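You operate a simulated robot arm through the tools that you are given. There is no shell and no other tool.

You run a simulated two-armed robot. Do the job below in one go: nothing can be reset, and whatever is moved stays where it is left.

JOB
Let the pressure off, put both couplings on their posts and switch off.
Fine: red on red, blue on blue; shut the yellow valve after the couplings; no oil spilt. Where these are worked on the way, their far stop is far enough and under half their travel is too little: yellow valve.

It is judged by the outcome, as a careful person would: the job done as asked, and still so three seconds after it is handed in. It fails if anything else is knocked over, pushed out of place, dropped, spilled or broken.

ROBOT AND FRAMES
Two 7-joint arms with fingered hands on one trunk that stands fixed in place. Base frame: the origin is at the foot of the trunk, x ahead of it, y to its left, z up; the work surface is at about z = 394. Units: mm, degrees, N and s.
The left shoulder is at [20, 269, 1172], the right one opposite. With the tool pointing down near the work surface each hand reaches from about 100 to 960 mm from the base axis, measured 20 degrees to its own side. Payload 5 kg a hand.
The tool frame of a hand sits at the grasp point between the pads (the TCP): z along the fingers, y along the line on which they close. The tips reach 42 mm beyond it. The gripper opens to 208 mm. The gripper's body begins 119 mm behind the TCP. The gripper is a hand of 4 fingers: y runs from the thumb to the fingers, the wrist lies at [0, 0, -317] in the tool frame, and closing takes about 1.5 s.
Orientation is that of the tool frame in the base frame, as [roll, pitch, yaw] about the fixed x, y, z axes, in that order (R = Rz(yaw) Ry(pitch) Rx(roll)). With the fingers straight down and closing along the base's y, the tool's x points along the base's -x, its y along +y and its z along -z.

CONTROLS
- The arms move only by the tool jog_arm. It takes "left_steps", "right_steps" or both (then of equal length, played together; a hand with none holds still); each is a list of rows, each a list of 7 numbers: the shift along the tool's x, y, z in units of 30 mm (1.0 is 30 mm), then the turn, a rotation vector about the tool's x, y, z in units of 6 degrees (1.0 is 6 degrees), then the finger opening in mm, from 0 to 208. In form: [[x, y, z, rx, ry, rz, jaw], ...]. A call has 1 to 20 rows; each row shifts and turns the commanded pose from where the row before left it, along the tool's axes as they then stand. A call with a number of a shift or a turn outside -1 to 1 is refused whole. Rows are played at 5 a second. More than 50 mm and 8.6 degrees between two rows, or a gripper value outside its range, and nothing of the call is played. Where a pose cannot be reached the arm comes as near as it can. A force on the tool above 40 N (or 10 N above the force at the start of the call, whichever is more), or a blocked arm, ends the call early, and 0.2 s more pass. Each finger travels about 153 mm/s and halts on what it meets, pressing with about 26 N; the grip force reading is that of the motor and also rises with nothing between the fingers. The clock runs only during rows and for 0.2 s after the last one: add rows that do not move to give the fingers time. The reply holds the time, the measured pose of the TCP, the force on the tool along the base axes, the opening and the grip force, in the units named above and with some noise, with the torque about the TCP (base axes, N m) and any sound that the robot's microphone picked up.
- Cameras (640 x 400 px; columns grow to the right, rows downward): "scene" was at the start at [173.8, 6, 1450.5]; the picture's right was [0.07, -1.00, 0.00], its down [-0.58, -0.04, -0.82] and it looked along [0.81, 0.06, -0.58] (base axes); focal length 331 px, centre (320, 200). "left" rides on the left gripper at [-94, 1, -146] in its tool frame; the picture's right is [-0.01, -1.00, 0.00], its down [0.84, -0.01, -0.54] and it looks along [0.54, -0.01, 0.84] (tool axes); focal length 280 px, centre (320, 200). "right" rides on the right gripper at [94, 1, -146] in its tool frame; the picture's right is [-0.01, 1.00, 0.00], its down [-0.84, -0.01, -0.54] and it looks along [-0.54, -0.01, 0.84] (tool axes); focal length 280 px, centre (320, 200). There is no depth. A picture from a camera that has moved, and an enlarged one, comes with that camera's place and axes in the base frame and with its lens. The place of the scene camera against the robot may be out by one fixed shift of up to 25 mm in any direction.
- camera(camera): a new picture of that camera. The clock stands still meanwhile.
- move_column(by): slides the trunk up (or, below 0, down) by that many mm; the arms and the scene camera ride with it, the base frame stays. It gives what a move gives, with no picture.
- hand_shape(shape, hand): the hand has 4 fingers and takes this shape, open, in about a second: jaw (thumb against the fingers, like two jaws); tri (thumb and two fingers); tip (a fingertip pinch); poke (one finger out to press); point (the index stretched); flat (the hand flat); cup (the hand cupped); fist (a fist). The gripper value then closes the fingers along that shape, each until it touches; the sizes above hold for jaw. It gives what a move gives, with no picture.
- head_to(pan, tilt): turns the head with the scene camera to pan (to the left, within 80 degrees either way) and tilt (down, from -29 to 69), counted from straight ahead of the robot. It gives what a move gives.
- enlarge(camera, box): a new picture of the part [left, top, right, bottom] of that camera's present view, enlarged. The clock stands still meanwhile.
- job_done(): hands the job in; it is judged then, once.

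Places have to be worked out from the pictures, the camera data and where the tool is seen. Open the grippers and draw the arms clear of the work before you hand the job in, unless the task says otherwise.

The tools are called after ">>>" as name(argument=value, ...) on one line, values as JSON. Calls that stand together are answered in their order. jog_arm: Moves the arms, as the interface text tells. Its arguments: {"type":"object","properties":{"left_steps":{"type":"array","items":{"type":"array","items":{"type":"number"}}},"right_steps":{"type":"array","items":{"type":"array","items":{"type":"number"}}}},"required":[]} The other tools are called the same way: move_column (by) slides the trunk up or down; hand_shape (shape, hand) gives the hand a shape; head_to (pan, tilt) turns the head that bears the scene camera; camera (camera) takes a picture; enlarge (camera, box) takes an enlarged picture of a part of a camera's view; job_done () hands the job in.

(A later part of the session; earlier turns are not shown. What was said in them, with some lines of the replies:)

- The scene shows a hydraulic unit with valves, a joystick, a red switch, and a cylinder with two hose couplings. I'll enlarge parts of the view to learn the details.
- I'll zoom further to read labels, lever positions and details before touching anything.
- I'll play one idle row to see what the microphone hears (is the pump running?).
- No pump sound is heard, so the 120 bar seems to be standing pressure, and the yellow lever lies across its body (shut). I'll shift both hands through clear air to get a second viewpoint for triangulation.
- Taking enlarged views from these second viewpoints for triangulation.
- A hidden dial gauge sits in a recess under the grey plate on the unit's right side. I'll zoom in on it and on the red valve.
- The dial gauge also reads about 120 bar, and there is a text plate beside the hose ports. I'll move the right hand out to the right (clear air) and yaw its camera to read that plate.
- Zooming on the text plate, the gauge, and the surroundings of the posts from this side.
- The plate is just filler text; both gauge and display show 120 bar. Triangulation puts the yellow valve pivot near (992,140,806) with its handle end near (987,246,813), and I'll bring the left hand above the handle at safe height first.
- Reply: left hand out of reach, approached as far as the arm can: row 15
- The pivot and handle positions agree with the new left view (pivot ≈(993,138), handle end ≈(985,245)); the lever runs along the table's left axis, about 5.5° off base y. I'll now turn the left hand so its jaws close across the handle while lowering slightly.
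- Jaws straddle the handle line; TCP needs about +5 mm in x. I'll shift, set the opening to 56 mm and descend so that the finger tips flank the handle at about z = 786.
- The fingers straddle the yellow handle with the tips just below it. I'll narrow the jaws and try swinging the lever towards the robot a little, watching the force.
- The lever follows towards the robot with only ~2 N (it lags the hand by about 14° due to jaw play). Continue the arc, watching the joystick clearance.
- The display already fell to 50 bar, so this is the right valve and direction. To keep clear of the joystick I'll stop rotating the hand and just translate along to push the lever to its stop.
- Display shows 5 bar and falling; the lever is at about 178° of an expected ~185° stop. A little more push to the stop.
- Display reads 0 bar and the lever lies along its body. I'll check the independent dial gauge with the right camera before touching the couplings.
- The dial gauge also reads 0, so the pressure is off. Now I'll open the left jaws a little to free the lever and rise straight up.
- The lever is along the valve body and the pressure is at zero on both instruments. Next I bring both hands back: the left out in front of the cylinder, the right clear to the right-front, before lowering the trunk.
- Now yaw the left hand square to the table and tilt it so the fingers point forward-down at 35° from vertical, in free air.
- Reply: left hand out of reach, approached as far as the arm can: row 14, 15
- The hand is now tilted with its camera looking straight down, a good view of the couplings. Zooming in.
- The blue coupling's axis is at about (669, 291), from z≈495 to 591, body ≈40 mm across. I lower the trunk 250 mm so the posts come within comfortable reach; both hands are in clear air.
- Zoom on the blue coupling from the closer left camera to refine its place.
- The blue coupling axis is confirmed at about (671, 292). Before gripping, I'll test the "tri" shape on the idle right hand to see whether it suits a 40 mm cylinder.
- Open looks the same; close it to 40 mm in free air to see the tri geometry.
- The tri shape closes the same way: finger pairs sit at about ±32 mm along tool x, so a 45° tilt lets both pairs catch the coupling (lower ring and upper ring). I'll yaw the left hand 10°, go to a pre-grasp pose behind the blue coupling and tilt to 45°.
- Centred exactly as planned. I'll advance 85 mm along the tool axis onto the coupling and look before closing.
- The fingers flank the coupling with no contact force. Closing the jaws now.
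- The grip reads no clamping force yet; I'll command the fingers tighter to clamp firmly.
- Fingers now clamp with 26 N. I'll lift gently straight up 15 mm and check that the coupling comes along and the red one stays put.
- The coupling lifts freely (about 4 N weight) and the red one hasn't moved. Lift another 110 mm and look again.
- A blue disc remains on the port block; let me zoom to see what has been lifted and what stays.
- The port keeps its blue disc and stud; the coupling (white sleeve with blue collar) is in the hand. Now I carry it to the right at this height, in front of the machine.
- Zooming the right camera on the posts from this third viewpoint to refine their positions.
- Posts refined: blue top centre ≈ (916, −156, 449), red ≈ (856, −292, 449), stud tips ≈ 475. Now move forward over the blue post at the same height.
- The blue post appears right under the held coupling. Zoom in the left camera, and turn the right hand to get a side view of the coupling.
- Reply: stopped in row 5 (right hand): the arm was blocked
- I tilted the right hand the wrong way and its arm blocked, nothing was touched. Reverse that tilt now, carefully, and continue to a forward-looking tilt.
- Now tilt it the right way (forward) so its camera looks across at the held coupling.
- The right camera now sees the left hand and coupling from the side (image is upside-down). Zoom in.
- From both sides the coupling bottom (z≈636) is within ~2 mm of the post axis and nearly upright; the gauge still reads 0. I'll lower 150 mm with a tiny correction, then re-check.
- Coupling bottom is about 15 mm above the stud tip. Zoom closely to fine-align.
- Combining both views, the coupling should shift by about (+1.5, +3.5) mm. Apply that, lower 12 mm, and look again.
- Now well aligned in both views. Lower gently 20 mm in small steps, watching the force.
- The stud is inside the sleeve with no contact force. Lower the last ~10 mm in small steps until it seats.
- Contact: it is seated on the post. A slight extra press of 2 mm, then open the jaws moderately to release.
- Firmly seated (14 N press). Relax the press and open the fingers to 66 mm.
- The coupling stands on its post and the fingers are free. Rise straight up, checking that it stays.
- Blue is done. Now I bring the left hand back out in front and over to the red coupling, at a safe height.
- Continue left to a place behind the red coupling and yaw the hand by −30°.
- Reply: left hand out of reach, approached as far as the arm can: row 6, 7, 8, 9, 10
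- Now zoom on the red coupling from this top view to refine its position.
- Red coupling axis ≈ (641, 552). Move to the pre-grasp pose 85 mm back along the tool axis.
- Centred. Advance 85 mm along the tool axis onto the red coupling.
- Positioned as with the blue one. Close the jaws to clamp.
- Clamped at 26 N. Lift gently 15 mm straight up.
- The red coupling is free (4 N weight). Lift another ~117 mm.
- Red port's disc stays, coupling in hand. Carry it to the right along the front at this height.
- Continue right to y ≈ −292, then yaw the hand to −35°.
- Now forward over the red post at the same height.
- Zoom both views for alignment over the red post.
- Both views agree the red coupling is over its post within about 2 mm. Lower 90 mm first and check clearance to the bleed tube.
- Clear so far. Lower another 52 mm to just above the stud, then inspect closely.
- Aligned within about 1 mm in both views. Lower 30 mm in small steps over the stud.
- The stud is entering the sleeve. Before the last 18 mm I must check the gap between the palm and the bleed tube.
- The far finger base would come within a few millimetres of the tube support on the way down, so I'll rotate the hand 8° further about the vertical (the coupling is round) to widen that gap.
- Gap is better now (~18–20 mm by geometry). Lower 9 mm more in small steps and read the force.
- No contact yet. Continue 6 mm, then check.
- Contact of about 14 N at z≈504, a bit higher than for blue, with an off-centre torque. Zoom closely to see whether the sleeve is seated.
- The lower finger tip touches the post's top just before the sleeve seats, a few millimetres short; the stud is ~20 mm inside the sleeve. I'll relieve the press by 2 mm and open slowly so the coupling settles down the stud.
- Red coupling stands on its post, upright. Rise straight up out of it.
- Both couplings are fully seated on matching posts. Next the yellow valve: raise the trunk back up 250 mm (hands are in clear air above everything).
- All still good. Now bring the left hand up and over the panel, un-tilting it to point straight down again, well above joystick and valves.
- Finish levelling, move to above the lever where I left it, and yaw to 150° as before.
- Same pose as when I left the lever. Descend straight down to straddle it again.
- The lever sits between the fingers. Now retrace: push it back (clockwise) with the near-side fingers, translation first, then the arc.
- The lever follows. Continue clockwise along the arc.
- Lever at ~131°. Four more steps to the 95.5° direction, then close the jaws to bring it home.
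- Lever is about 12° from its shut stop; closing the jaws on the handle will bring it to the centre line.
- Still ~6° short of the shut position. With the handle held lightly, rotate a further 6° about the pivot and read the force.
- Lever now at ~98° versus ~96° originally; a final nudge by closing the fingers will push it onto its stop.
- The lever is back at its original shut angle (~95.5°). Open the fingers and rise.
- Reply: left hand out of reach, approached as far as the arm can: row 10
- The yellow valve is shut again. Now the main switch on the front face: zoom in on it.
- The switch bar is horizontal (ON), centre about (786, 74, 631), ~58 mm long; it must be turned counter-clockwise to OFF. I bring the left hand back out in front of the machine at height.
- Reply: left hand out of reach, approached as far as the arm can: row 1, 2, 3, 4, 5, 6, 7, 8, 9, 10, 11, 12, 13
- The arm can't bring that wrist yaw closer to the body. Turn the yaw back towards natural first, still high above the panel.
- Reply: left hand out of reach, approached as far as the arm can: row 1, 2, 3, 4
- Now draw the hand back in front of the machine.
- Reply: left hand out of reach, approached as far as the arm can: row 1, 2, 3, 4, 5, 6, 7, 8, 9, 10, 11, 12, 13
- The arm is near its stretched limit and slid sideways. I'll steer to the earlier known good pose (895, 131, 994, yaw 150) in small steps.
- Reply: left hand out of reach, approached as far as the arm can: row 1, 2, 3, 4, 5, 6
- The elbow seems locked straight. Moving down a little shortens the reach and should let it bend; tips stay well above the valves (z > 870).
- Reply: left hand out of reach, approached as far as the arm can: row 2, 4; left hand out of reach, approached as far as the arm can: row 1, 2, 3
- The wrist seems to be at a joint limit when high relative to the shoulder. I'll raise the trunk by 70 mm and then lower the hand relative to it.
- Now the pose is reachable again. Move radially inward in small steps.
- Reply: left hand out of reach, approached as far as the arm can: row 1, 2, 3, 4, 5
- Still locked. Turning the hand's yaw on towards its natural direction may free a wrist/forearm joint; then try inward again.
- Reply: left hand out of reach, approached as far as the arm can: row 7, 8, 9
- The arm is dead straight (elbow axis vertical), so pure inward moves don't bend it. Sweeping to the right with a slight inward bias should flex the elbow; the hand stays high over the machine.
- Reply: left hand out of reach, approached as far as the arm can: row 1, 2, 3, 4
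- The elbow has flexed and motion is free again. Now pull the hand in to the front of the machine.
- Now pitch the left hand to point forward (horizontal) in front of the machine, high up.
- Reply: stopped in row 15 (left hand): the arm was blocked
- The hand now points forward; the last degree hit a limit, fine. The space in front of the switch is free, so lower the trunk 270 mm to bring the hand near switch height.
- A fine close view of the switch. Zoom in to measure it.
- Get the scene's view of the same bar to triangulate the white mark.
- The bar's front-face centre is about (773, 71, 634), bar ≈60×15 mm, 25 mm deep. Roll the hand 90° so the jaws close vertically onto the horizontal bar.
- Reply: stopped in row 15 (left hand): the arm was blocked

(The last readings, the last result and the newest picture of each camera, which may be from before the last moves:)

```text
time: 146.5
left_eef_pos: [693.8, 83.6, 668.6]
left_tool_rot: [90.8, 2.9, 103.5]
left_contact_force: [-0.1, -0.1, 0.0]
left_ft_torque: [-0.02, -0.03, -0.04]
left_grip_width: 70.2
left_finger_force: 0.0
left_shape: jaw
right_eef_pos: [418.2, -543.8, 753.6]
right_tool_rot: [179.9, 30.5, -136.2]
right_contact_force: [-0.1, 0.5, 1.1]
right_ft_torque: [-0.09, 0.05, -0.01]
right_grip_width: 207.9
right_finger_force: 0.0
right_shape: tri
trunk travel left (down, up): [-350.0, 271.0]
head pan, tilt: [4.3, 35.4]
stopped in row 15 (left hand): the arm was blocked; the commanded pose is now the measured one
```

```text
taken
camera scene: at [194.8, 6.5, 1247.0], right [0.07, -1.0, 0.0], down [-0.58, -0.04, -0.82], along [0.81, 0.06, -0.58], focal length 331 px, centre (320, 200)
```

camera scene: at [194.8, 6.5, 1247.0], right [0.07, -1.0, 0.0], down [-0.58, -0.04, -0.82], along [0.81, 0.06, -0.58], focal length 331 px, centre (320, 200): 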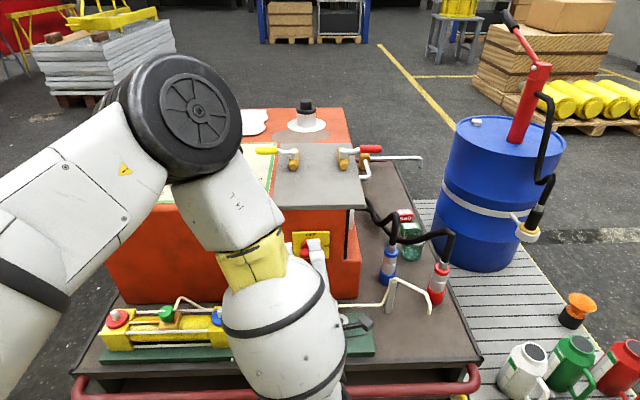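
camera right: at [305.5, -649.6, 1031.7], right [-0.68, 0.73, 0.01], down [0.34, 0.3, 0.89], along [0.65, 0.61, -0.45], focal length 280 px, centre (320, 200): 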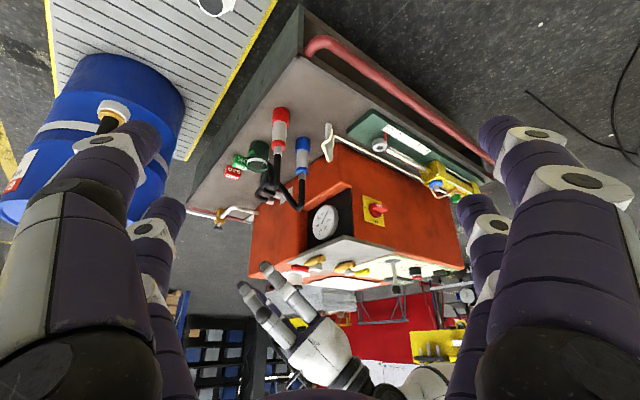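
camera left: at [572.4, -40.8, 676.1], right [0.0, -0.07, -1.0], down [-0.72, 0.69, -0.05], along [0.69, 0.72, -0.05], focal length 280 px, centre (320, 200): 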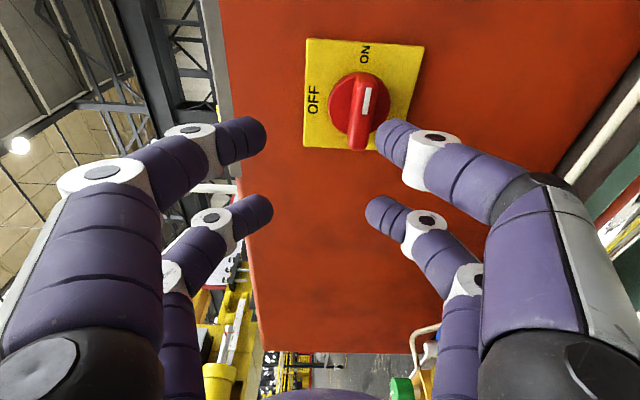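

Jaws now close vertically. Correct the yaw to the panel's normal and align with the switch axis at a pre-position.

>>> jog_arm(left_steps=[[0, 0, 0, 0, -0.666, 0, 70], [0, 0, 0, 0, -0.666, 0, 70], [-0.297, -0.593, -0.09, 0, 0, 0, 60], [-0.297, -0.593, -0.09, 0, 0, 0, 60], [0, 0, 0, 0, 0, 0, 60]])

>>> camera(camera="left")

>>> enlarge(camera="right", box=[330, 180, 470, 320])

```text
time: 147.7
left_eef_pos: [687.2, 60.3, 632.6]
left_tool_rot: [90.3, 2.8, 95.0]
left_contact_force: [0.6, 0.3, 0.1]
left_ft_torque: [-0.01, -0.04, 0.03]
left_grip_width: 59.9
left_finger_force: 0.0
left_shape: jaw
right_eef_pos: [419.3, -542.7, 753.9]
right_tool_rot: [179.9, 30.5, -136.1]
right_contact_force: [0.7, 1.7, -0.7]
right_ft_torque: [0.03, 0.04, -0.01]
right_grip_width: 207.9
right_finger_force: 0.1
right_shape: tri
trunk travel left (down, up): [-350.0, 271.0]
head pan, tilt: [4.3, 35.4]
```

```text
taken
camera left: at [550.0, -45.4, 639.8], right [0.0, -0.06, -1.0], down [-0.61, 0.79, -0.05], along [0.79, 0.61, -0.04], focal length 280 px, centre (320, 200)
```

left: 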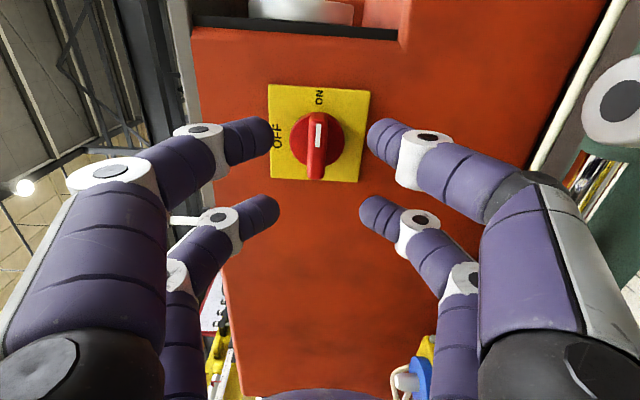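

```text
2.86 times, centred on (400, 250) of right
camera zoom: at [305.6, -649.5, 832.1], right [-0.68, 0.73, 0.01], down [0.34, 0.3, 0.89], along [0.65, 0.61, -0.45], focal length 801 px, centre (91, 57)
```

zoom: 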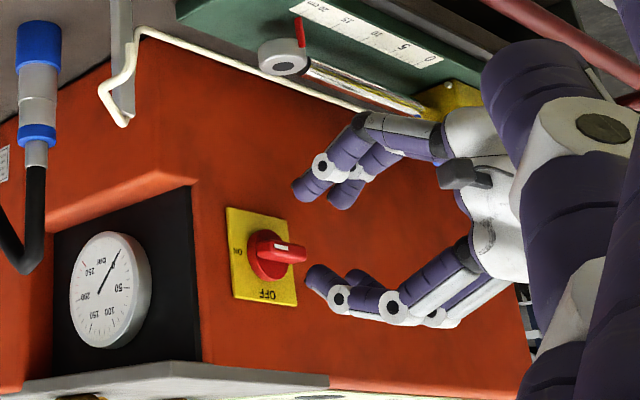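

Both views show the bar centred between the jaws. Advance 60 mm so the tips flank the bar, with a tiny centring shift.

>>> jog_arm(left_steps=[[0.04, 0.067, 0.5, 0, 0, 0, 60], [0, 0, 0.7, 0, 0, 0, 60], [0, 0, 0.6, 0, 0, 0, 60], [0, 0, 0.2, 0, 0, 0, 60], [0, 0, 0, 0, 0, 0, 60]])

>>> camera(camera="left")

>>> enlarge(camera="right", box=[350, 200, 450, 290])

```text
time: 148.9
left_eef_pos: [748.7, 65.9, 635.2]
left_tool_rot: [90.2, 2.8, 95.0]
left_contact_force: [0.6, 0.2, 0.9]
left_ft_torque: [0.0, -0.01, 0.0]
left_grip_width: 60.1
left_finger_force: 0.1
left_shape: jaw
right_eef_pos: [417.8, -544.0, 753.8]
right_tool_rot: [179.9, 30.6, -136.2]
right_contact_force: [0.2, -1.2, -0.3]
right_ft_torque: [0.01, -0.02, 0.0]
right_grip_width: 208.1
right_finger_force: 0.0
right_shape: tri
trunk travel left (down, up): [-350.0, 271.0]
head pan, tilt: [4.3, 35.4]
```

```text
taken
camera left: at [610.0, -39.3, 642.1], right [0.0, -0.06, -1.0], down [-0.61, 0.79, -0.05], along [0.79, 0.61, -0.04], focal length 280 px, centre (320, 200)
```

left: 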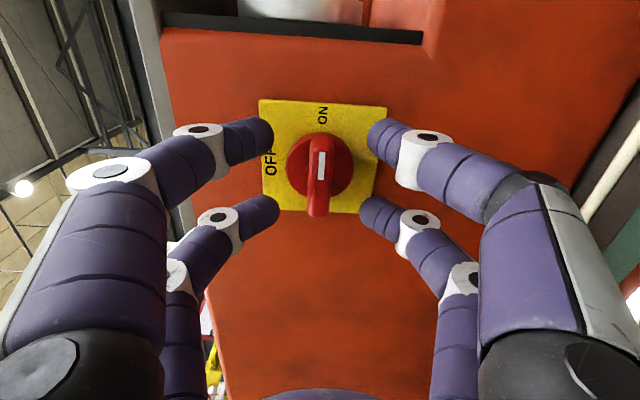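

```text
4.44 times, centred on (400, 245) of right
camera zoom: at [305.5, -649.5, 832.1], right [-0.68, 0.73, 0.01], down [0.34, 0.3, 0.89], along [0.65, 0.61, -0.45], focal length 1246 px, centre (-36, 0)
```

zoom: 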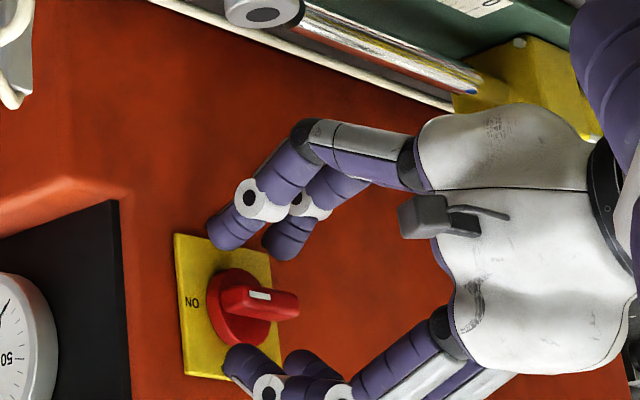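

The bar is centred between both finger pairs. Close the jaws on it.

>>> jog_arm(left_steps=[[0, 0, 0, 0, 0, 0, 45], [0, 0, 0, 0, 0, 0, 32], [0, 0, 0, 0, 0, 0, 20], [0, 0, 0, 0, 0, 0, 10], [0, 0, 0, 0, 0, 0, 5], [0, 0, 0, 0, 0, 0, 5]])

>>> camera(camera="left")

>>> enlarge(camera="right", box=[350, 200, 450, 290])

```text
time: 150.3
left_eef_pos: [749.2, 66.3, 635.8]
left_tool_rot: [90.3, 2.8, 95.1]
left_contact_force: [8.0, -1.0, -1.0]
left_ft_torque: [0.04, -0.01, -0.1]
left_grip_width: 9.3
left_finger_force: 26.2
left_shape: jaw
right_eef_pos: [418.2, -543.0, 754.3]
right_tool_rot: [179.9, 30.4, -136.2]
right_contact_force: [0.4, 0.5, 0.0]
right_ft_torque: [-0.01, 0.0, 0.01]
right_grip_width: 207.9
right_finger_force: 0.0
right_shape: tri
trunk travel left (down, up): [-350.0, 271.0]
head pan, tilt: [4.3, 35.4]
```

```text
taken
camera left: at [610.3, -39.4, 642.1], right [0.0, -0.06, -1.0], down [-0.61, 0.79, -0.05], along [0.79, 0.61, -0.04], focal length 280 px, centre (320, 200)
```

left: 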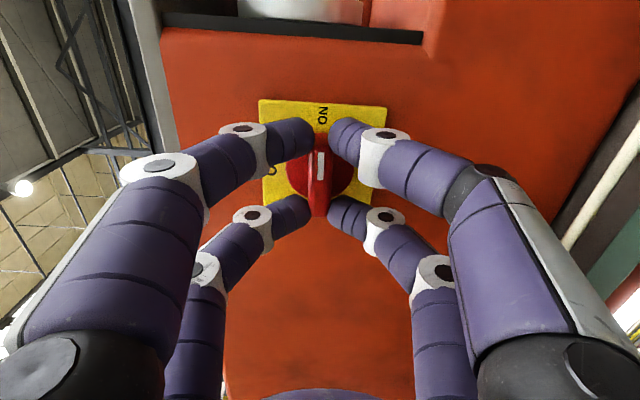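

```text
4.44 times, centred on (400, 245) of right
camera zoom: at [305.5, -649.6, 832.0], right [-0.68, 0.73, 0.01], down [0.34, 0.3, 0.89], along [0.65, 0.61, -0.45], focal length 1246 px, centre (-36, 0)
```

zoom: 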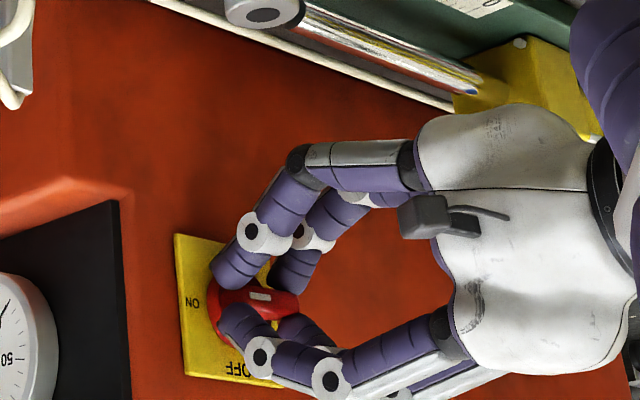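

Clamped on both ends of the bar. Turn counter-clockwise (tool z −) 24° first and check.

>>> jog_arm(left_steps=[[0, 0, 0, 0, 0, -0.8, 5], [0, 0, 0, 0, 0, -0.8, 5], [0, 0, 0, 0, 0, -0.8, 5], [0, 0, 0, 0, 0, -0.8, 5], [0, 0, 0, 0, 0, -0.8, 5]])

>>> camera(camera="left")

>>> enlarge(camera="right", box=[350, 200, 450, 290])

```text
time: 151.5
left_eef_pos: [747.9, 67.3, 637.0]
left_tool_rot: [90.2, 26.9, 95.1]
left_contact_force: [8.5, -1.3, 11.7]
left_ft_torque: [0.1, -0.44, -0.19]
left_grip_width: 8.9
left_finger_force: 26.5
left_shape: jaw
right_eef_pos: [418.8, -543.8, 753.7]
right_tool_rot: [179.9, 30.5, -136.2]
right_contact_force: [0.2, 0.6, -1.1]
right_ft_torque: [-0.03, 0.0, 0.01]
right_grip_width: 207.9
right_finger_force: 0.1
right_shape: tri
trunk travel left (down, up): [-350.0, 271.0]
head pan, tilt: [4.3, 35.4]
```

```text
taken
camera left: at [609.4, -28.6, 680.5], right [0.04, -0.46, -0.89], down [-0.6, 0.7, -0.39], along [0.8, 0.55, -0.25], focal length 280 px, centre (320, 200)
```

left: 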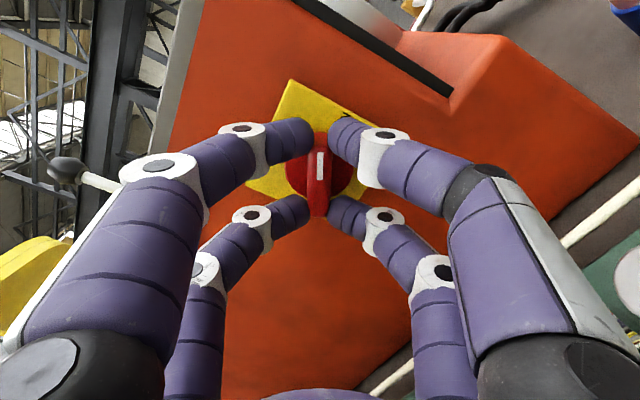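

```text
4.44 times, centred on (400, 245) of right
camera zoom: at [305.3, -649.6, 832.3], right [-0.68, 0.73, 0.01], down [0.34, 0.3, 0.89], along [0.65, 0.61, -0.45], focal length 1246 px, centre (-36, 0)
```

zoom: 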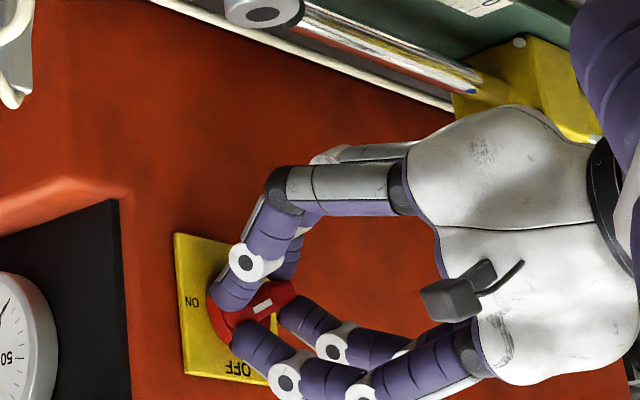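

The bar turns with the hand in the right direction. Relieve a slight upward stress and continue turning.

>>> jog_arm(left_steps=[[-0.023, 0.045, 0, 0, 0, -0.8, 5], [0, 0, 0, 0, 0, -0.8, 5], [0, 0, 0, 0, 0, -0.8, 5], [0, 0, 0, 0, 0, -0.8, 5], [0, 0, 0, 0, 0, -0.8, 5]])

>>> camera(camera="left")

>>> enlarge(camera="right", box=[350, 200, 450, 290])

```text
time: 152.7
left_eef_pos: [748.1, 67.5, 638.4]
left_tool_rot: [90.3, 50.8, 95.3]
left_contact_force: [13.0, 5.9, 17.0]
left_ft_torque: [0.12, -0.79, 0.05]
left_grip_width: 8.6
left_finger_force: 25.8
left_shape: jaw
right_eef_pos: [418.1, -544.3, 753.5]
right_tool_rot: [179.8, 30.5, -136.2]
right_contact_force: [1.2, 0.5, 0.4]
right_ft_torque: [-0.01, -0.01, 0.03]
right_grip_width: 208.0
right_finger_force: 0.0
right_shape: tri
trunk travel left (down, up): [-350.0, 271.0]
head pan, tilt: [4.3, 35.4]
```

```text
taken
camera left: at [607.2, -3.5, 711.6], right [0.07, -0.78, -0.62], down [-0.59, 0.47, -0.66], along [0.81, 0.41, -0.43], focal length 280 px, centre (320, 200)
```

left: 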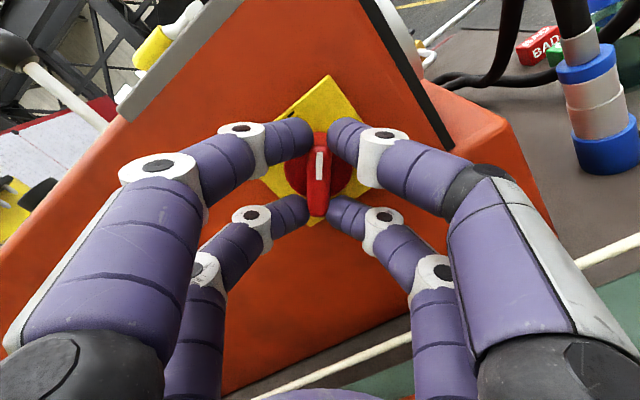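

```text
4.44 times, centred on (400, 245) of right
camera zoom: at [305.4, -649.3, 832.4], right [-0.68, 0.73, 0.01], down [0.34, 0.3, 0.89], along [0.65, 0.61, -0.45], focal length 1246 px, centre (-36, 0)
```

zoom: 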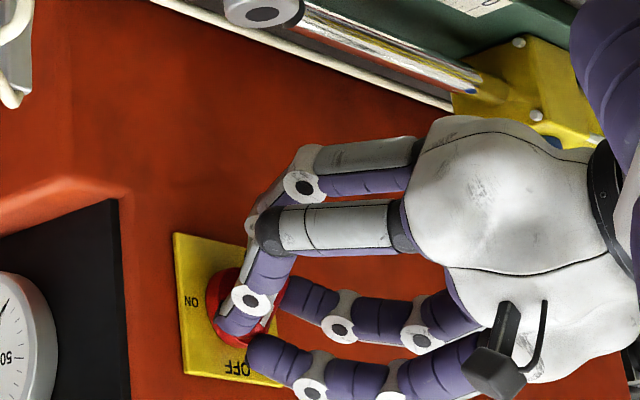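

48° done. Ease the stress (back 1 mm, up 2 mm) and continue.

>>> jog_arm(left_steps=[[-0.052, 0.042, -0.033, 0, 0, -0.6, 5], [0, 0, 0, 0, 0, -0.8, 5], [0, 0, 0, 0, 0, -0.8, 5], [0, 0, 0, 0, 0, -0.8, 5], [0, 0, 0, 0, 0, -0.8, 5]])

>>> camera(camera="left")

>>> enlarge(camera="right", box=[350, 200, 450, 290])

```text
time: 153.9
left_eef_pos: [749.0, 67.2, 638.2]
left_tool_rot: [91.0, 73.5, 96.0]
left_contact_force: [28.3, 16.0, 12.1]
left_ft_torque: [0.12, -0.73, 0.44]
left_grip_width: 7.9
left_finger_force: 26.1
left_shape: jaw
right_eef_pos: [418.6, -542.8, 753.5]
right_tool_rot: [179.9, 30.5, -136.2]
right_contact_force: [0.4, -0.5, 0.5]
right_ft_torque: [0.01, 0.0, -0.01]
right_grip_width: 208.0
right_finger_force: 0.0
right_shape: tri
trunk travel left (down, up): [-350.0, 271.0]
head pan, tilt: [4.3, 35.4]
```

```text
taken
camera left: at [603.7, 30.0, 729.5], right [0.09, -0.96, -0.27], down [-0.56, 0.18, -0.81], along [0.82, 0.22, -0.52], focal length 280 px, centre (320, 200)
```

left: 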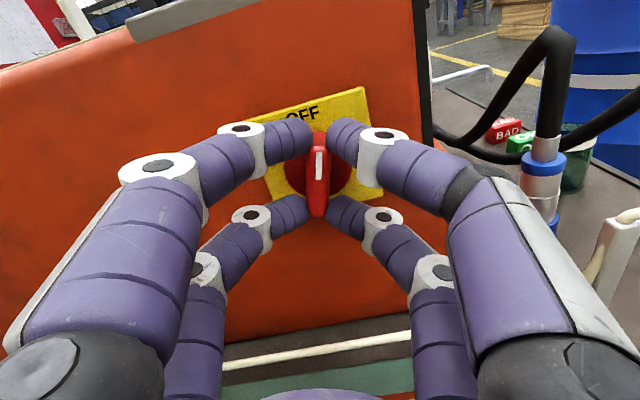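

```text
4.44 times, centred on (400, 245) of right
camera zoom: at [305.9, -649.1, 832.3], right [-0.68, 0.73, 0.01], down [0.34, 0.3, 0.89], along [0.65, 0.61, -0.45], focal length 1246 px, centre (-36, 0)
```

zoom: 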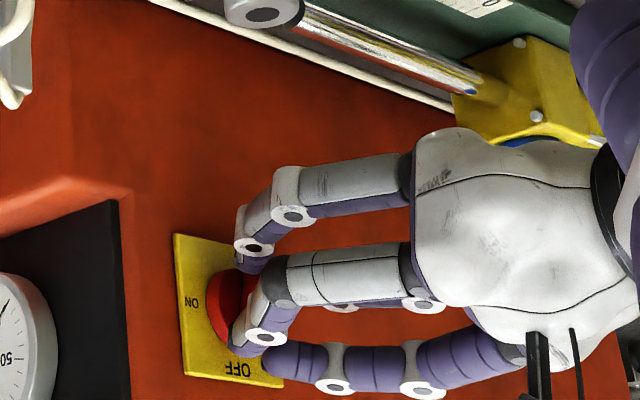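

~71° done, but pushing force is rising (tips pressing). Back off 3 mm, shift 2 mm left, and finish the turn.

>>> jog_arm(left_steps=[[-0.013, 0.073, -0.1, 0, 0, 0, 5], [0, 0, 0, 0, 0, -0.8, 5], [0, 0, 0, 0, 0, -0.8, 5], [0, 0, 0, 0, 0, -0.8, 5], [0, 0, 0, 0, 0, -0.8, 5]])

>>> camera(camera="left")

>>> enlarge(camera="right", box=[350, 200, 450, 290])

>>> enlarge(camera="scene", box=[100, 100, 360, 280])

```text
time: 154.3
left_eef_pos: [747.2, 67.6, 638.9]
left_tool_rot: [90.7, 73.7, 95.8]
left_contact_force: [15.3, 3.9, -3.2]
left_ft_torque: [-0.03, -0.15, 0.02]
left_grip_width: 7.8
left_finger_force: 26.4
left_shape: jaw
right_eef_pos: [417.8, -542.8, 752.7]
right_tool_rot: [179.9, 30.4, -136.3]
right_contact_force: [-0.1, -1.0, -0.3]
right_ft_torque: [0.03, 0.02, -0.02]
right_grip_width: 207.5
right_finger_force: 0.0
right_shape: tri
trunk travel left (down, up): [-350.0, 271.0]
head pan, tilt: [4.3, 35.4]
stopped in row 1 (left hand): the force on the tool passed its limit at 48 N (the readings are from after the stop); the commanded pose is now the measured one
```

```text
taken
camera left: at [603.3, 30.2, 729.8], right [0.09, -0.96, -0.27], down [-0.56, 0.18, -0.81], along [0.82, 0.22, -0.52], focal length 280 px, centre (320, 200)
```

left: 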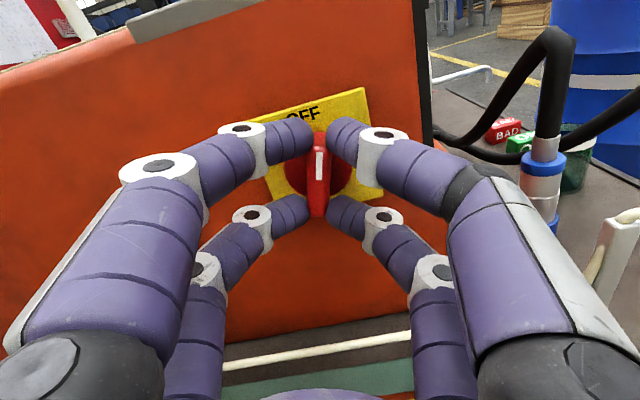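

```text
4.44 times, centred on (400, 245) of right
camera zoom: at [305.1, -649.8, 831.5], right [-0.68, 0.73, 0.01], down [0.34, 0.3, 0.89], along [0.65, 0.61, -0.45], focal length 1246 px, centre (-36, 0)
```

zoom: 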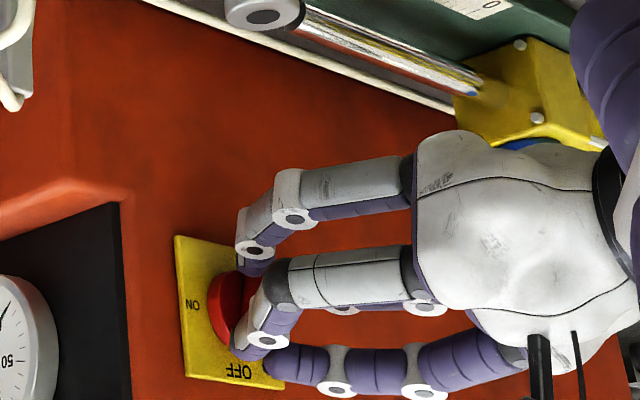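

```text
2.22 times, centred on (230, 190) of scene
camera zoom: at [195.3, 5.9, 1246.6], right [0.07, -1.0, 0.0], down [-0.58, -0.04, -0.82], along [0.81, 0.06, -0.58], focal length 736 px, centre (520, 222)
```

zoom: 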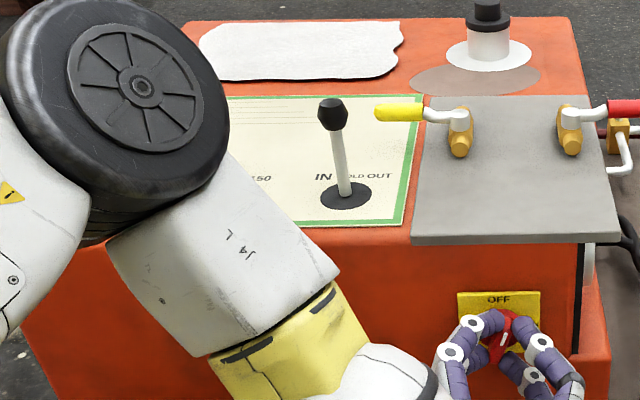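

Force limit tripped while shifting; the stress is now relieved. I'll loosen the jaws slightly so they only straddle the bar, and continue the rotation.

>>> jog_arm(left_steps=[[0, 0, 0, 0, 0, 0, 13], [0, 0, 0, 0, 0, 0, 13], [0, 0, 0, 0, 0, -0.7, 13], [0, 0, 0, 0, 0, -0.7, 13], [0, 0, 0, 0, 0, -0.7, 13]])

>>> camera(camera="left")

```text
time: 155.5
left_eef_pos: [746.5, 67.6, 640.3]
left_tool_rot: [93.3, 86.3, 98.4]
left_contact_force: [-3.1, 2.2, 1.8]
left_ft_torque: [0.02, -0.05, 0.1]
left_grip_width: 13.5
left_finger_force: 0.0
left_shape: jaw
right_eef_pos: [417.9, -543.2, 752.5]
right_tool_rot: [-179.9, 30.5, -136.2]
right_contact_force: [0.2, -0.7, -0.2]
right_ft_torque: [-0.03, -0.01, 0.0]
right_grip_width: 208.0
right_finger_force: 0.0
right_shape: tri
trunk travel left (down, up): [-350.0, 271.0]
head pan, tilt: [4.3, 35.4]
```

```text
taken
camera left: at [600.1, 50.4, 733.9], right [0.09, -0.99, -0.05], down [-0.54, -0.01, -0.84], along [0.83, 0.1, -0.54], focal length 280 px, centre (320, 200)
```

left: 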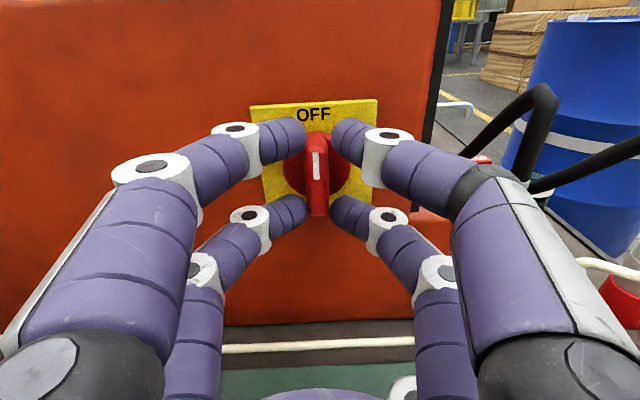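

>>> enlarge(camera="left", box=[240, 85, 390, 230])

>>> enlarge(camera="scene", box=[110, 120, 210, 200])

```text
2.76 times, centred on (315, 158) of left
camera zoom: at [600.1, 50.4, 733.9], right [0.09, -0.99, -0.05], down [-0.54, -0.01, -0.84], along [0.83, 0.1, -0.54], focal length 774 px, centre (334, 317)
```

zoom: 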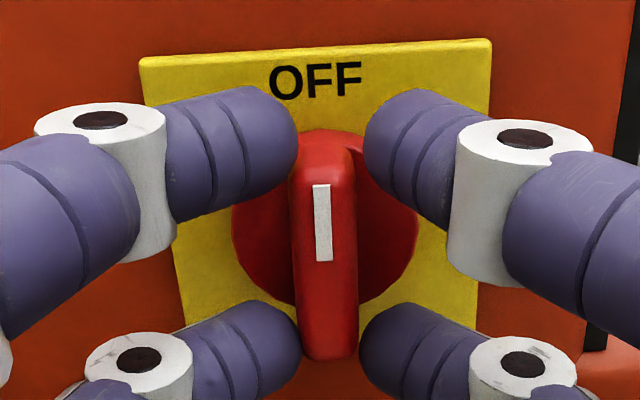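

```text
5.00 times, centred on (160, 160) of scene
camera zoom: at [194.4, 6.2, 1247.0], right [0.07, -1.0, 0.0], down [-0.58, -0.04, -0.82], along [0.81, 0.06, -0.58], focal length 1656 px, centre (1120, 400)
```

zoom: 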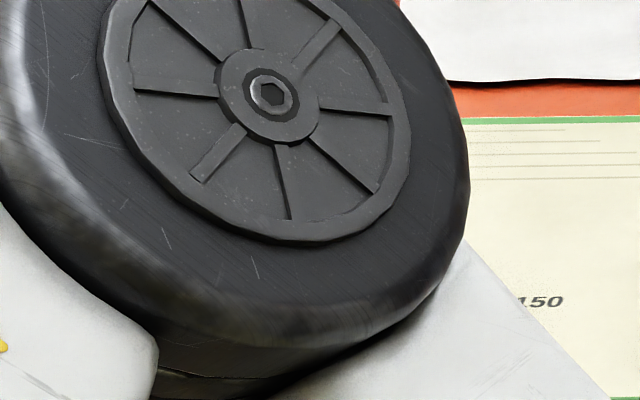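

The white mark points to OFF. Turn a few degrees more to make sure the switch is at its stop.

>>> jog_arm(left_steps=[[0, 0, 0, 0, 0, -0.6, 13], [0, 0, 0, 0, 0, -0.6, 13], [0, 0, 0, 0, 0, -0.4, 13], [0, 0, 0, 0, 0, 0, 13]])

>>> enlarge(camera="left", box=[240, 85, 390, 230])

```text
time: 156.5
left_eef_pos: [745.7, 69.1, 641.1]
left_tool_rot: [-92.1, 84.1, -87.0]
left_contact_force: [-1.7, 5.9, 2.8]
left_ft_torque: [0.23, 0.02, 0.2]
left_grip_width: 13.4
left_finger_force: 0.0
left_shape: jaw
right_eef_pos: [418.1, -542.9, 754.1]
right_tool_rot: [180.0, 30.5, -136.3]
right_contact_force: [1.2, -0.6, 0.5]
right_ft_torque: [0.01, -0.04, -0.01]
right_grip_width: 208.1
right_finger_force: 0.0
right_shape: tri
trunk travel left (down, up): [-350.0, 271.0]
head pan, tilt: [4.3, 35.4]
```

```text
2.76 times, centred on (315, 158) of left
camera zoom: at [598.8, 66.2, 733.5], right [0.09, -0.99, 0.12], down [-0.53, -0.15, -0.83], along [0.84, 0.01, -0.54], focal length 774 px, centre (334, 317)
```

zoom: 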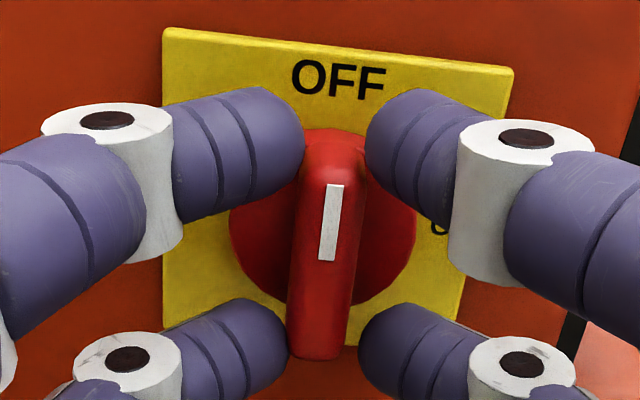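

The bar stays aligned with the plate while the hand turned further, so it is against its OFF stop. Open the jaws and back straight out.

>>> jog_arm(left_steps=[[0, 0, 0, 0, 0, 0.4, 20], [0, 0, 0, 0, 0, 0, 36], [0, 0, 0, 0, 0, 0, 54], [0, 0, 0, 0, 0, 0, 66], [0, 0, -0.4, 0, 0, 0, 66], [0, 0, -0.7, 0, 0, 0, 66], [0, 0, -0.7, 0, 0, 0, 66], [0, 0, -0.7, 0, 0, 0, 66]])

>>> camera(camera="left")

>>> camera(camera="scene")

```text
time: 158.3
left_eef_pos: [673.6, 61.5, 641.5]
left_tool_rot: [-101.7, 86.5, -96.3]
left_contact_force: [0.1, -0.1, -0.1]
left_ft_torque: [0.0, -0.02, -0.03]
left_grip_width: 65.7
left_finger_force: 0.1
left_shape: jaw
left hand out of reach, approached as far as the arm can: row 8
right_eef_pos: [418.5, -542.9, 754.6]
right_tool_rot: [-179.9, 30.4, -136.1]
right_contact_force: [0.2, 0.3, 0.3]
right_ft_torque: [0.0, 0.02, 0.01]
right_grip_width: 207.8
right_finger_force: 0.0
right_shape: tri
trunk travel left (down, up): [-350.0, 271.0]
head pan, tilt: [4.3, 35.4]
```

```text
taken
camera left: at [528.0, 54.6, 736.1], right [0.09, -0.99, 0.07], down [-0.54, -0.11, -0.83], along [0.84, 0.04, -0.55], focal length 280 px, centre (320, 200)
```

left: 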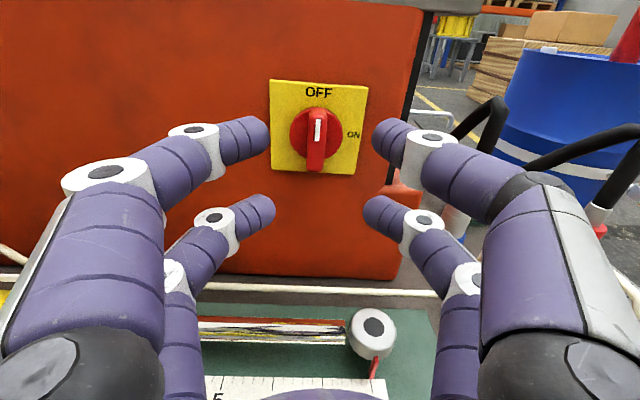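

```text
taken
camera scene: at [194.8, 6.4, 1247.0], right [0.08, -1.0, 0.0], down [-0.58, -0.04, -0.82], along [0.81, 0.06, -0.58], focal length 331 px, centre (320, 200)
```

scene: 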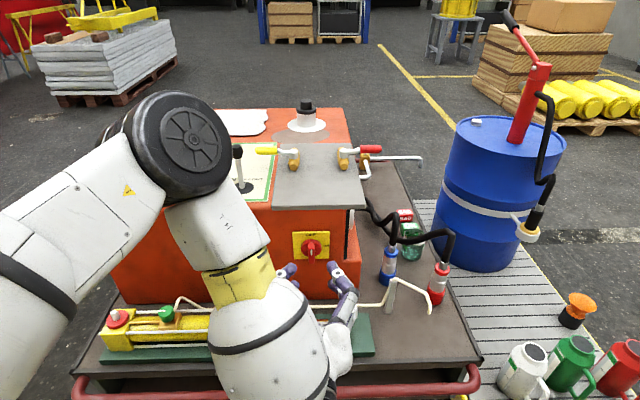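

Switch is at OFF. Raise the trunk 270 mm to lift both arms clear, then inspect everything.

>>> move_column(by=270)

>>> camera(camera="scene")

>>> camera(camera="left")

```text
time: 161.0
left_eef_pos: [673.7, 59.8, 911.5]
left_tool_rot: [-94.2, 86.5, -89.0]
left_contact_force: [-0.5, -0.1, -0.5]
left_ft_torque: [-0.02, -0.03, -0.01]
left_grip_width: 65.8
left_finger_force: 0.1
left_shape: jaw
right_eef_pos: [418.2, -543.9, 1024.9]
right_tool_rot: [179.9, 30.4, -136.2]
right_contact_force: [0.7, 1.0, 0.4]
right_ft_torque: [-0.02, 0.0, 0.02]
right_grip_width: 208.1
right_finger_force: 0.0
right_shape: tri
trunk travel left (down, up): [-620.0, 1.0]
head pan, tilt: [4.3, 35.4]
```

```text
taken
camera scene: at [172.8, 5.9, 1520.5], right [0.07, -1.0, 0.0], down [-0.58, -0.04, -0.82], along [0.81, 0.06, -0.58], focal length 331 px, centre (320, 200)
```

scene: 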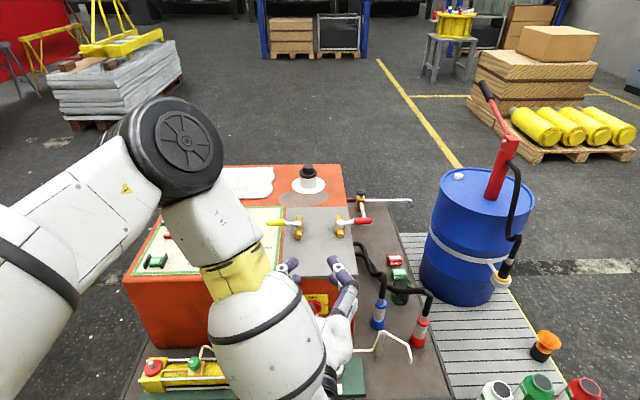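

```text
taken
camera left: at [526.8, 53.6, 1005.1], right [0.09, -0.99, 0.07], down [-0.53, -0.11, -0.84], along [0.84, 0.03, -0.54], focal length 280 px, centre (320, 200)
```

left: 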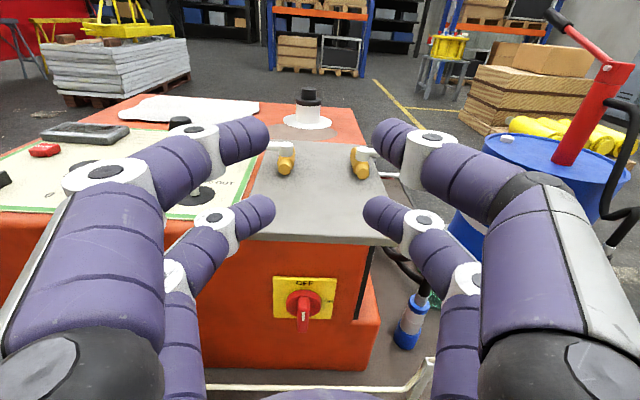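

The display is blank now. Move the left hand out to the left-front and open it.

>>> jog_arm(left_steps=[[-0.28, 0.97, 0, 0, 0, 0, 80], [-0.28, 0.97, 0, 0, 0, 0, 100], [-0.28, 0.97, 0, 0, 0, 0, 120], [-0.28, 0.97, 0, 0, 0, 0, 140], [-0.28, 0.97, 0, 0, 0, 0, 160], [-0.28, 0.97, 0, 0, 0, 0, 180], [-0.28, 0.97, 0, 0, 0, 0, 208], [-0.28, 0.97, 0, 0, 0, 0, 208], [-0.28, 0.97, 0, 0, 0, 0, 208], [-0.28, 0.97, 0, 0, 0, 0, 208], [-0.28, 0.97, 0, 0, 0, 0, 208], [-0.28, 0.97, 0, 0, 0, 0, 208]])

>>> camera(camera="scene")

>>> camera(camera="right")

```text
time: 163.6
left_eef_pos: [640.3, 226.5, 1088.8]
left_tool_rot: [-98.7, 86.5, -93.0]
left_contact_force: [-0.8, 1.1, -0.2]
left_ft_torque: [0.0, -0.07, 0.0]
left_grip_width: 207.9
left_finger_force: 0.0
left_shape: jaw
left hand out of reach, approached as far as the arm can: row 1, 2, 3, 4, 5, 6, 7, 8, 9, 10, 11, 12
right_eef_pos: [419.4, -542.9, 1024.3]
right_tool_rot: [179.9, 30.5, -136.2]
right_contact_force: [0.5, 0.2, -0.5]
right_ft_torque: [-0.02, 0.0, -0.02]
right_grip_width: 207.8
right_finger_force: 0.0
right_shape: tri
trunk travel left (down, up): [-620.0, 1.0]
head pan, tilt: [4.3, 35.4]
```

```text
taken
camera scene: at [172.8, 6.3, 1520.6], right [0.07, -1.0, 0.0], down [-0.58, -0.04, -0.82], along [0.81, 0.06, -0.58], focal length 331 px, centre (320, 200)
```

scene: 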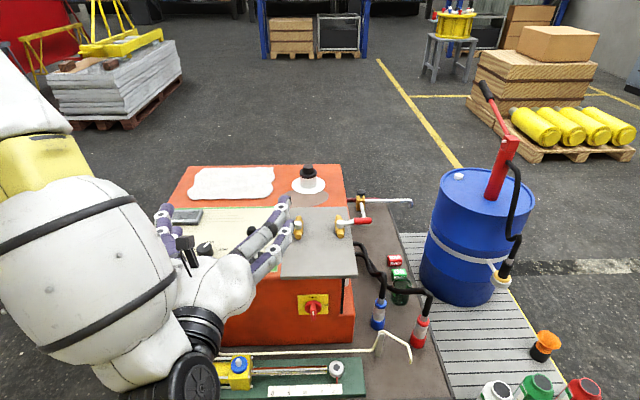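

```text
taken
camera right: at [305.5, -649.3, 1102.2], right [-0.68, 0.73, 0.01], down [0.34, 0.3, 0.89], along [0.65, 0.61, -0.45], focal length 280 px, centre (320, 200)
```

right: 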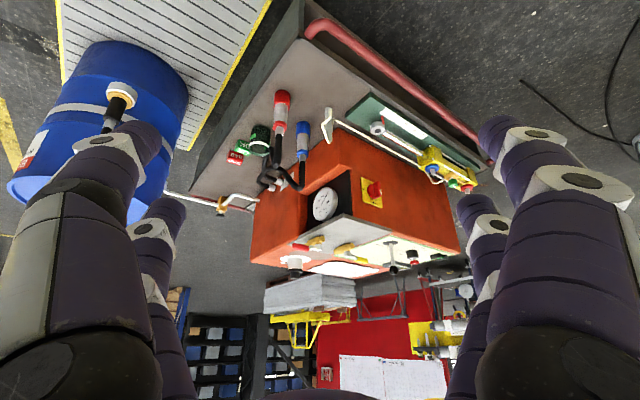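

Both arms are well above the work. I'll un-pitch the left hand and move it further away to the left.

>>> jog_arm(left_steps=[[0, 0.5, 0, 0, 1, 0, 208], [0, 0.5, 0, 0, 1, 0, 208], [0, 0.5, 0, 0, 1, 0, 208], [0, 0.5, 0, 0, 1, 0, 208], [0, 0.5, 0, 0, 1, 0, 208], [0, 0.5, 0, 0, 1, 0, 208], [0, 0.5, 0, 0, 1, 0, 208], [0, 0.5, 0, 0, 1, 0, 208], [0, 0.5, 0, 0, 1, 0, 208], [0, 0.5, 0, 0, 1, 0, 208]])

>>> camera(camera="scene")

```text
time: 165.8
left_eef_pos: [661.7, 360.2, 1068.8]
left_tool_rot: [-176.0, 29.6, -173.0]
left_contact_force: [0.1, 0.8, -0.5]
left_ft_torque: [0.02, -0.01, 0.03]
left_grip_width: 207.9
left_finger_force: 0.0
left_shape: jaw
left hand out of reach, approached as far as the arm can: row 1, 2, 3
right_eef_pos: [418.2, -543.4, 1023.6]
right_tool_rot: [179.9, 30.5, -136.1]
right_contact_force: [-0.1, -0.4, -1.0]
right_ft_torque: [-0.02, -0.05, -0.03]
right_grip_width: 207.9
right_finger_force: 0.1
right_shape: tri
trunk travel left (down, up): [-620.0, 1.0]
head pan, tilt: [4.3, 35.4]
```

```text
taken
camera scene: at [172.5, 6.3, 1520.7], right [0.07, -1.0, 0.0], down [-0.58, -0.04, -0.82], along [0.81, 0.06, -0.58], focal length 331 px, centre (320, 200)
```

scene: 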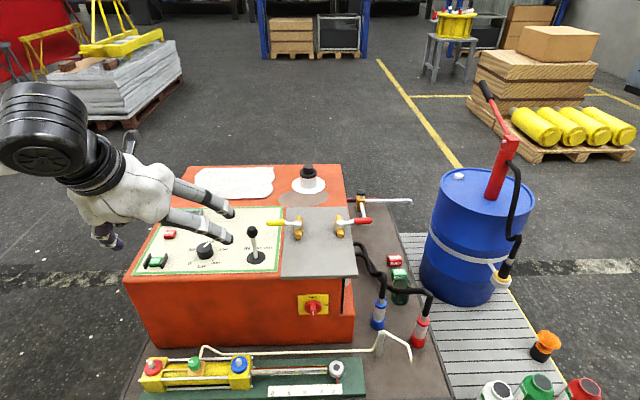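

Move it a little further left, then do a final inspection of display, valve, switch and couplings.

>>> jog_arm(left_steps=[[0, 0.9, 0, 0, 0.8, 0, 208], [0, 0.9, 0, 0, 0.8, 0, 208], [0, 0.9, 0, 0, 0.8, 0, 208], [0, 0.9, 0, 0, 0.8, 0, 208], [0, 0.9, 0, 0, 0.8, 0, 208], [0, 0.9, 0, 0, 0.8, 0, 208], [0, 0, 0, 0, 0, 0, 208]])

>>> enlarge(camera="scene", box=[120, 150, 400, 330])

>>> enlarge(camera="scene", box=[340, 240, 460, 370])

>>> enlarge(camera="right", box=[210, 80, 420, 280])

>>> enlarge(camera="scene", box=[130, 330, 350, 400])

```text
time: 167.4
left_eef_pos: [648.3, 521.7, 1059.2]
left_tool_rot: [-176.4, 1.0, -174.8]
left_contact_force: [-0.8, -0.7, 0.8]
left_ft_torque: [0.05, -0.01, 0.02]
left_grip_width: 207.9
left_finger_force: 0.1
left_shape: jaw
right_eef_pos: [417.8, -542.8, 1024.6]
right_tool_rot: [179.9, 30.5, -136.2]
right_contact_force: [-0.6, -0.6, -0.8]
right_ft_torque: [-0.02, -0.02, -0.04]
right_grip_width: 207.9
right_finger_force: 0.1
right_shape: tri
trunk travel left (down, up): [-620.0, 1.0]
head pan, tilt: [4.3, 35.4]
```

```text
2.22 times, centred on (260, 240) of scene
camera zoom: at [172.5, 5.9, 1520.7], right [0.07, -1.0, 0.0], down [-0.58, -0.04, -0.82], along [0.81, 0.06, -0.58], focal length 736 px, centre (453, 111)
```

zoom: 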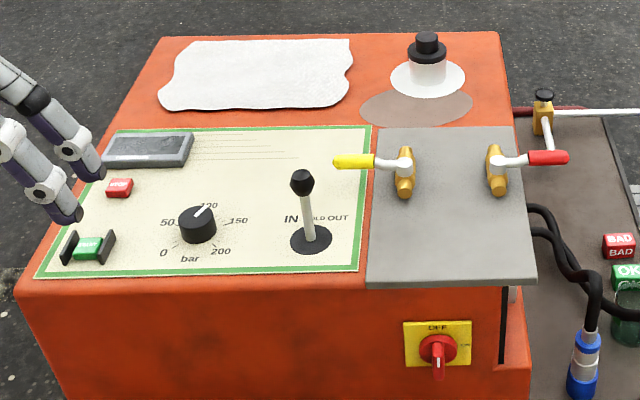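

```text
3.08 times, centred on (400, 305) of scene
camera zoom: at [172.5, 5.9, 1520.7], right [0.07, -1.0, 0.0], down [-0.58, -0.04, -0.82], along [0.81, 0.06, -0.58], focal length 1019 px, centre (74, -123)
```

zoom: 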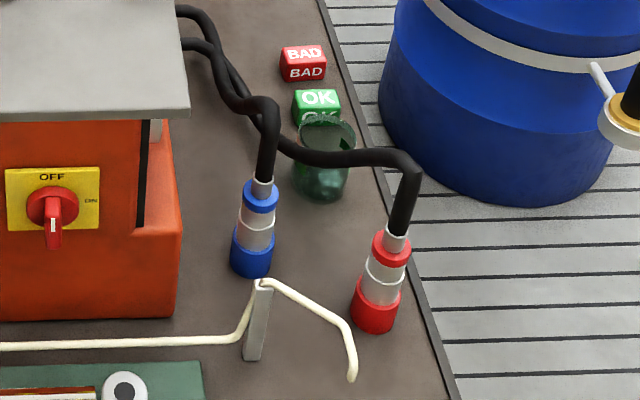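

```text
2.00 times, centred on (315, 180) of right
camera zoom: at [305.2, -649.6, 1102.1], right [-0.68, 0.73, 0.01], down [0.34, 0.3, 0.89], along [0.65, 0.61, -0.45], focal length 561 px, centre (330, 240)
```

zoom: 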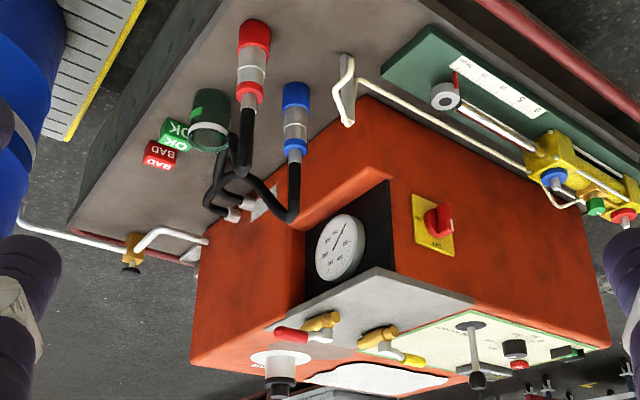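

```text
2.91 times, centred on (240, 365) of scene
camera zoom: at [172.5, 5.9, 1520.7], right [0.07, -1.0, 0.0], down [-0.58, -0.04, -0.82], along [0.81, 0.06, -0.58], focal length 963 px, centre (553, -280)
```

zoom: 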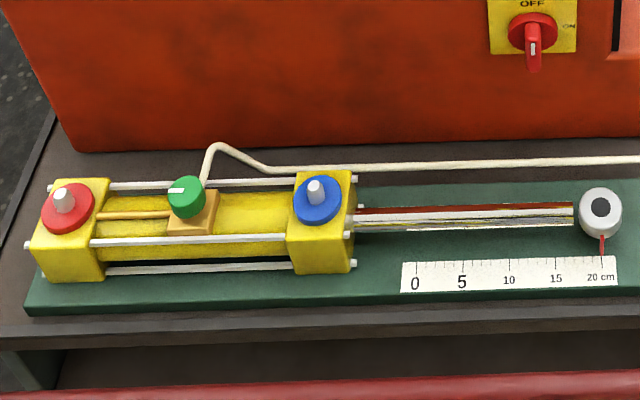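

Final check: display dark and gauge at 0, yellow lever back in its shut position, and the main switch at OFF. The red coupling is on the red post and the blue on the blue post, no oil is visible, and nothing else has moved. Both hands are open and clear, so I hand the job in.

>>> job_done()

```text
The job is handed in.
```

The job is handed in: the pressure is off, both couplings are on their posts, and the machine is switched off.

- **Pressure:** I opened the yellow valve to about its far stop. The display and the dial gauge both fell from 120 to 0 bar before I touched the couplings.
- **Couplings:** Blue is on the blue post and red is on the red post. I set red down a few millimetres short and let it settle down the stud. In the camera view it looked as fully seated as blue.
- **Yellow valve:** I shut it after both couplings were on, and the lever is back at the angle it started from.
- **Main switch:** It is turned to OFF against its stop, and the display is dark.
- **Oil and surroundings:** I saw no oil spilt, and nothing else was moved or knocked over.

While turning the switch, the force on the left hand briefly passed its limit at 48 N. I loosened the grip and finished the turn, and nothing looked damaged. Both hands were left open and clear of the work.
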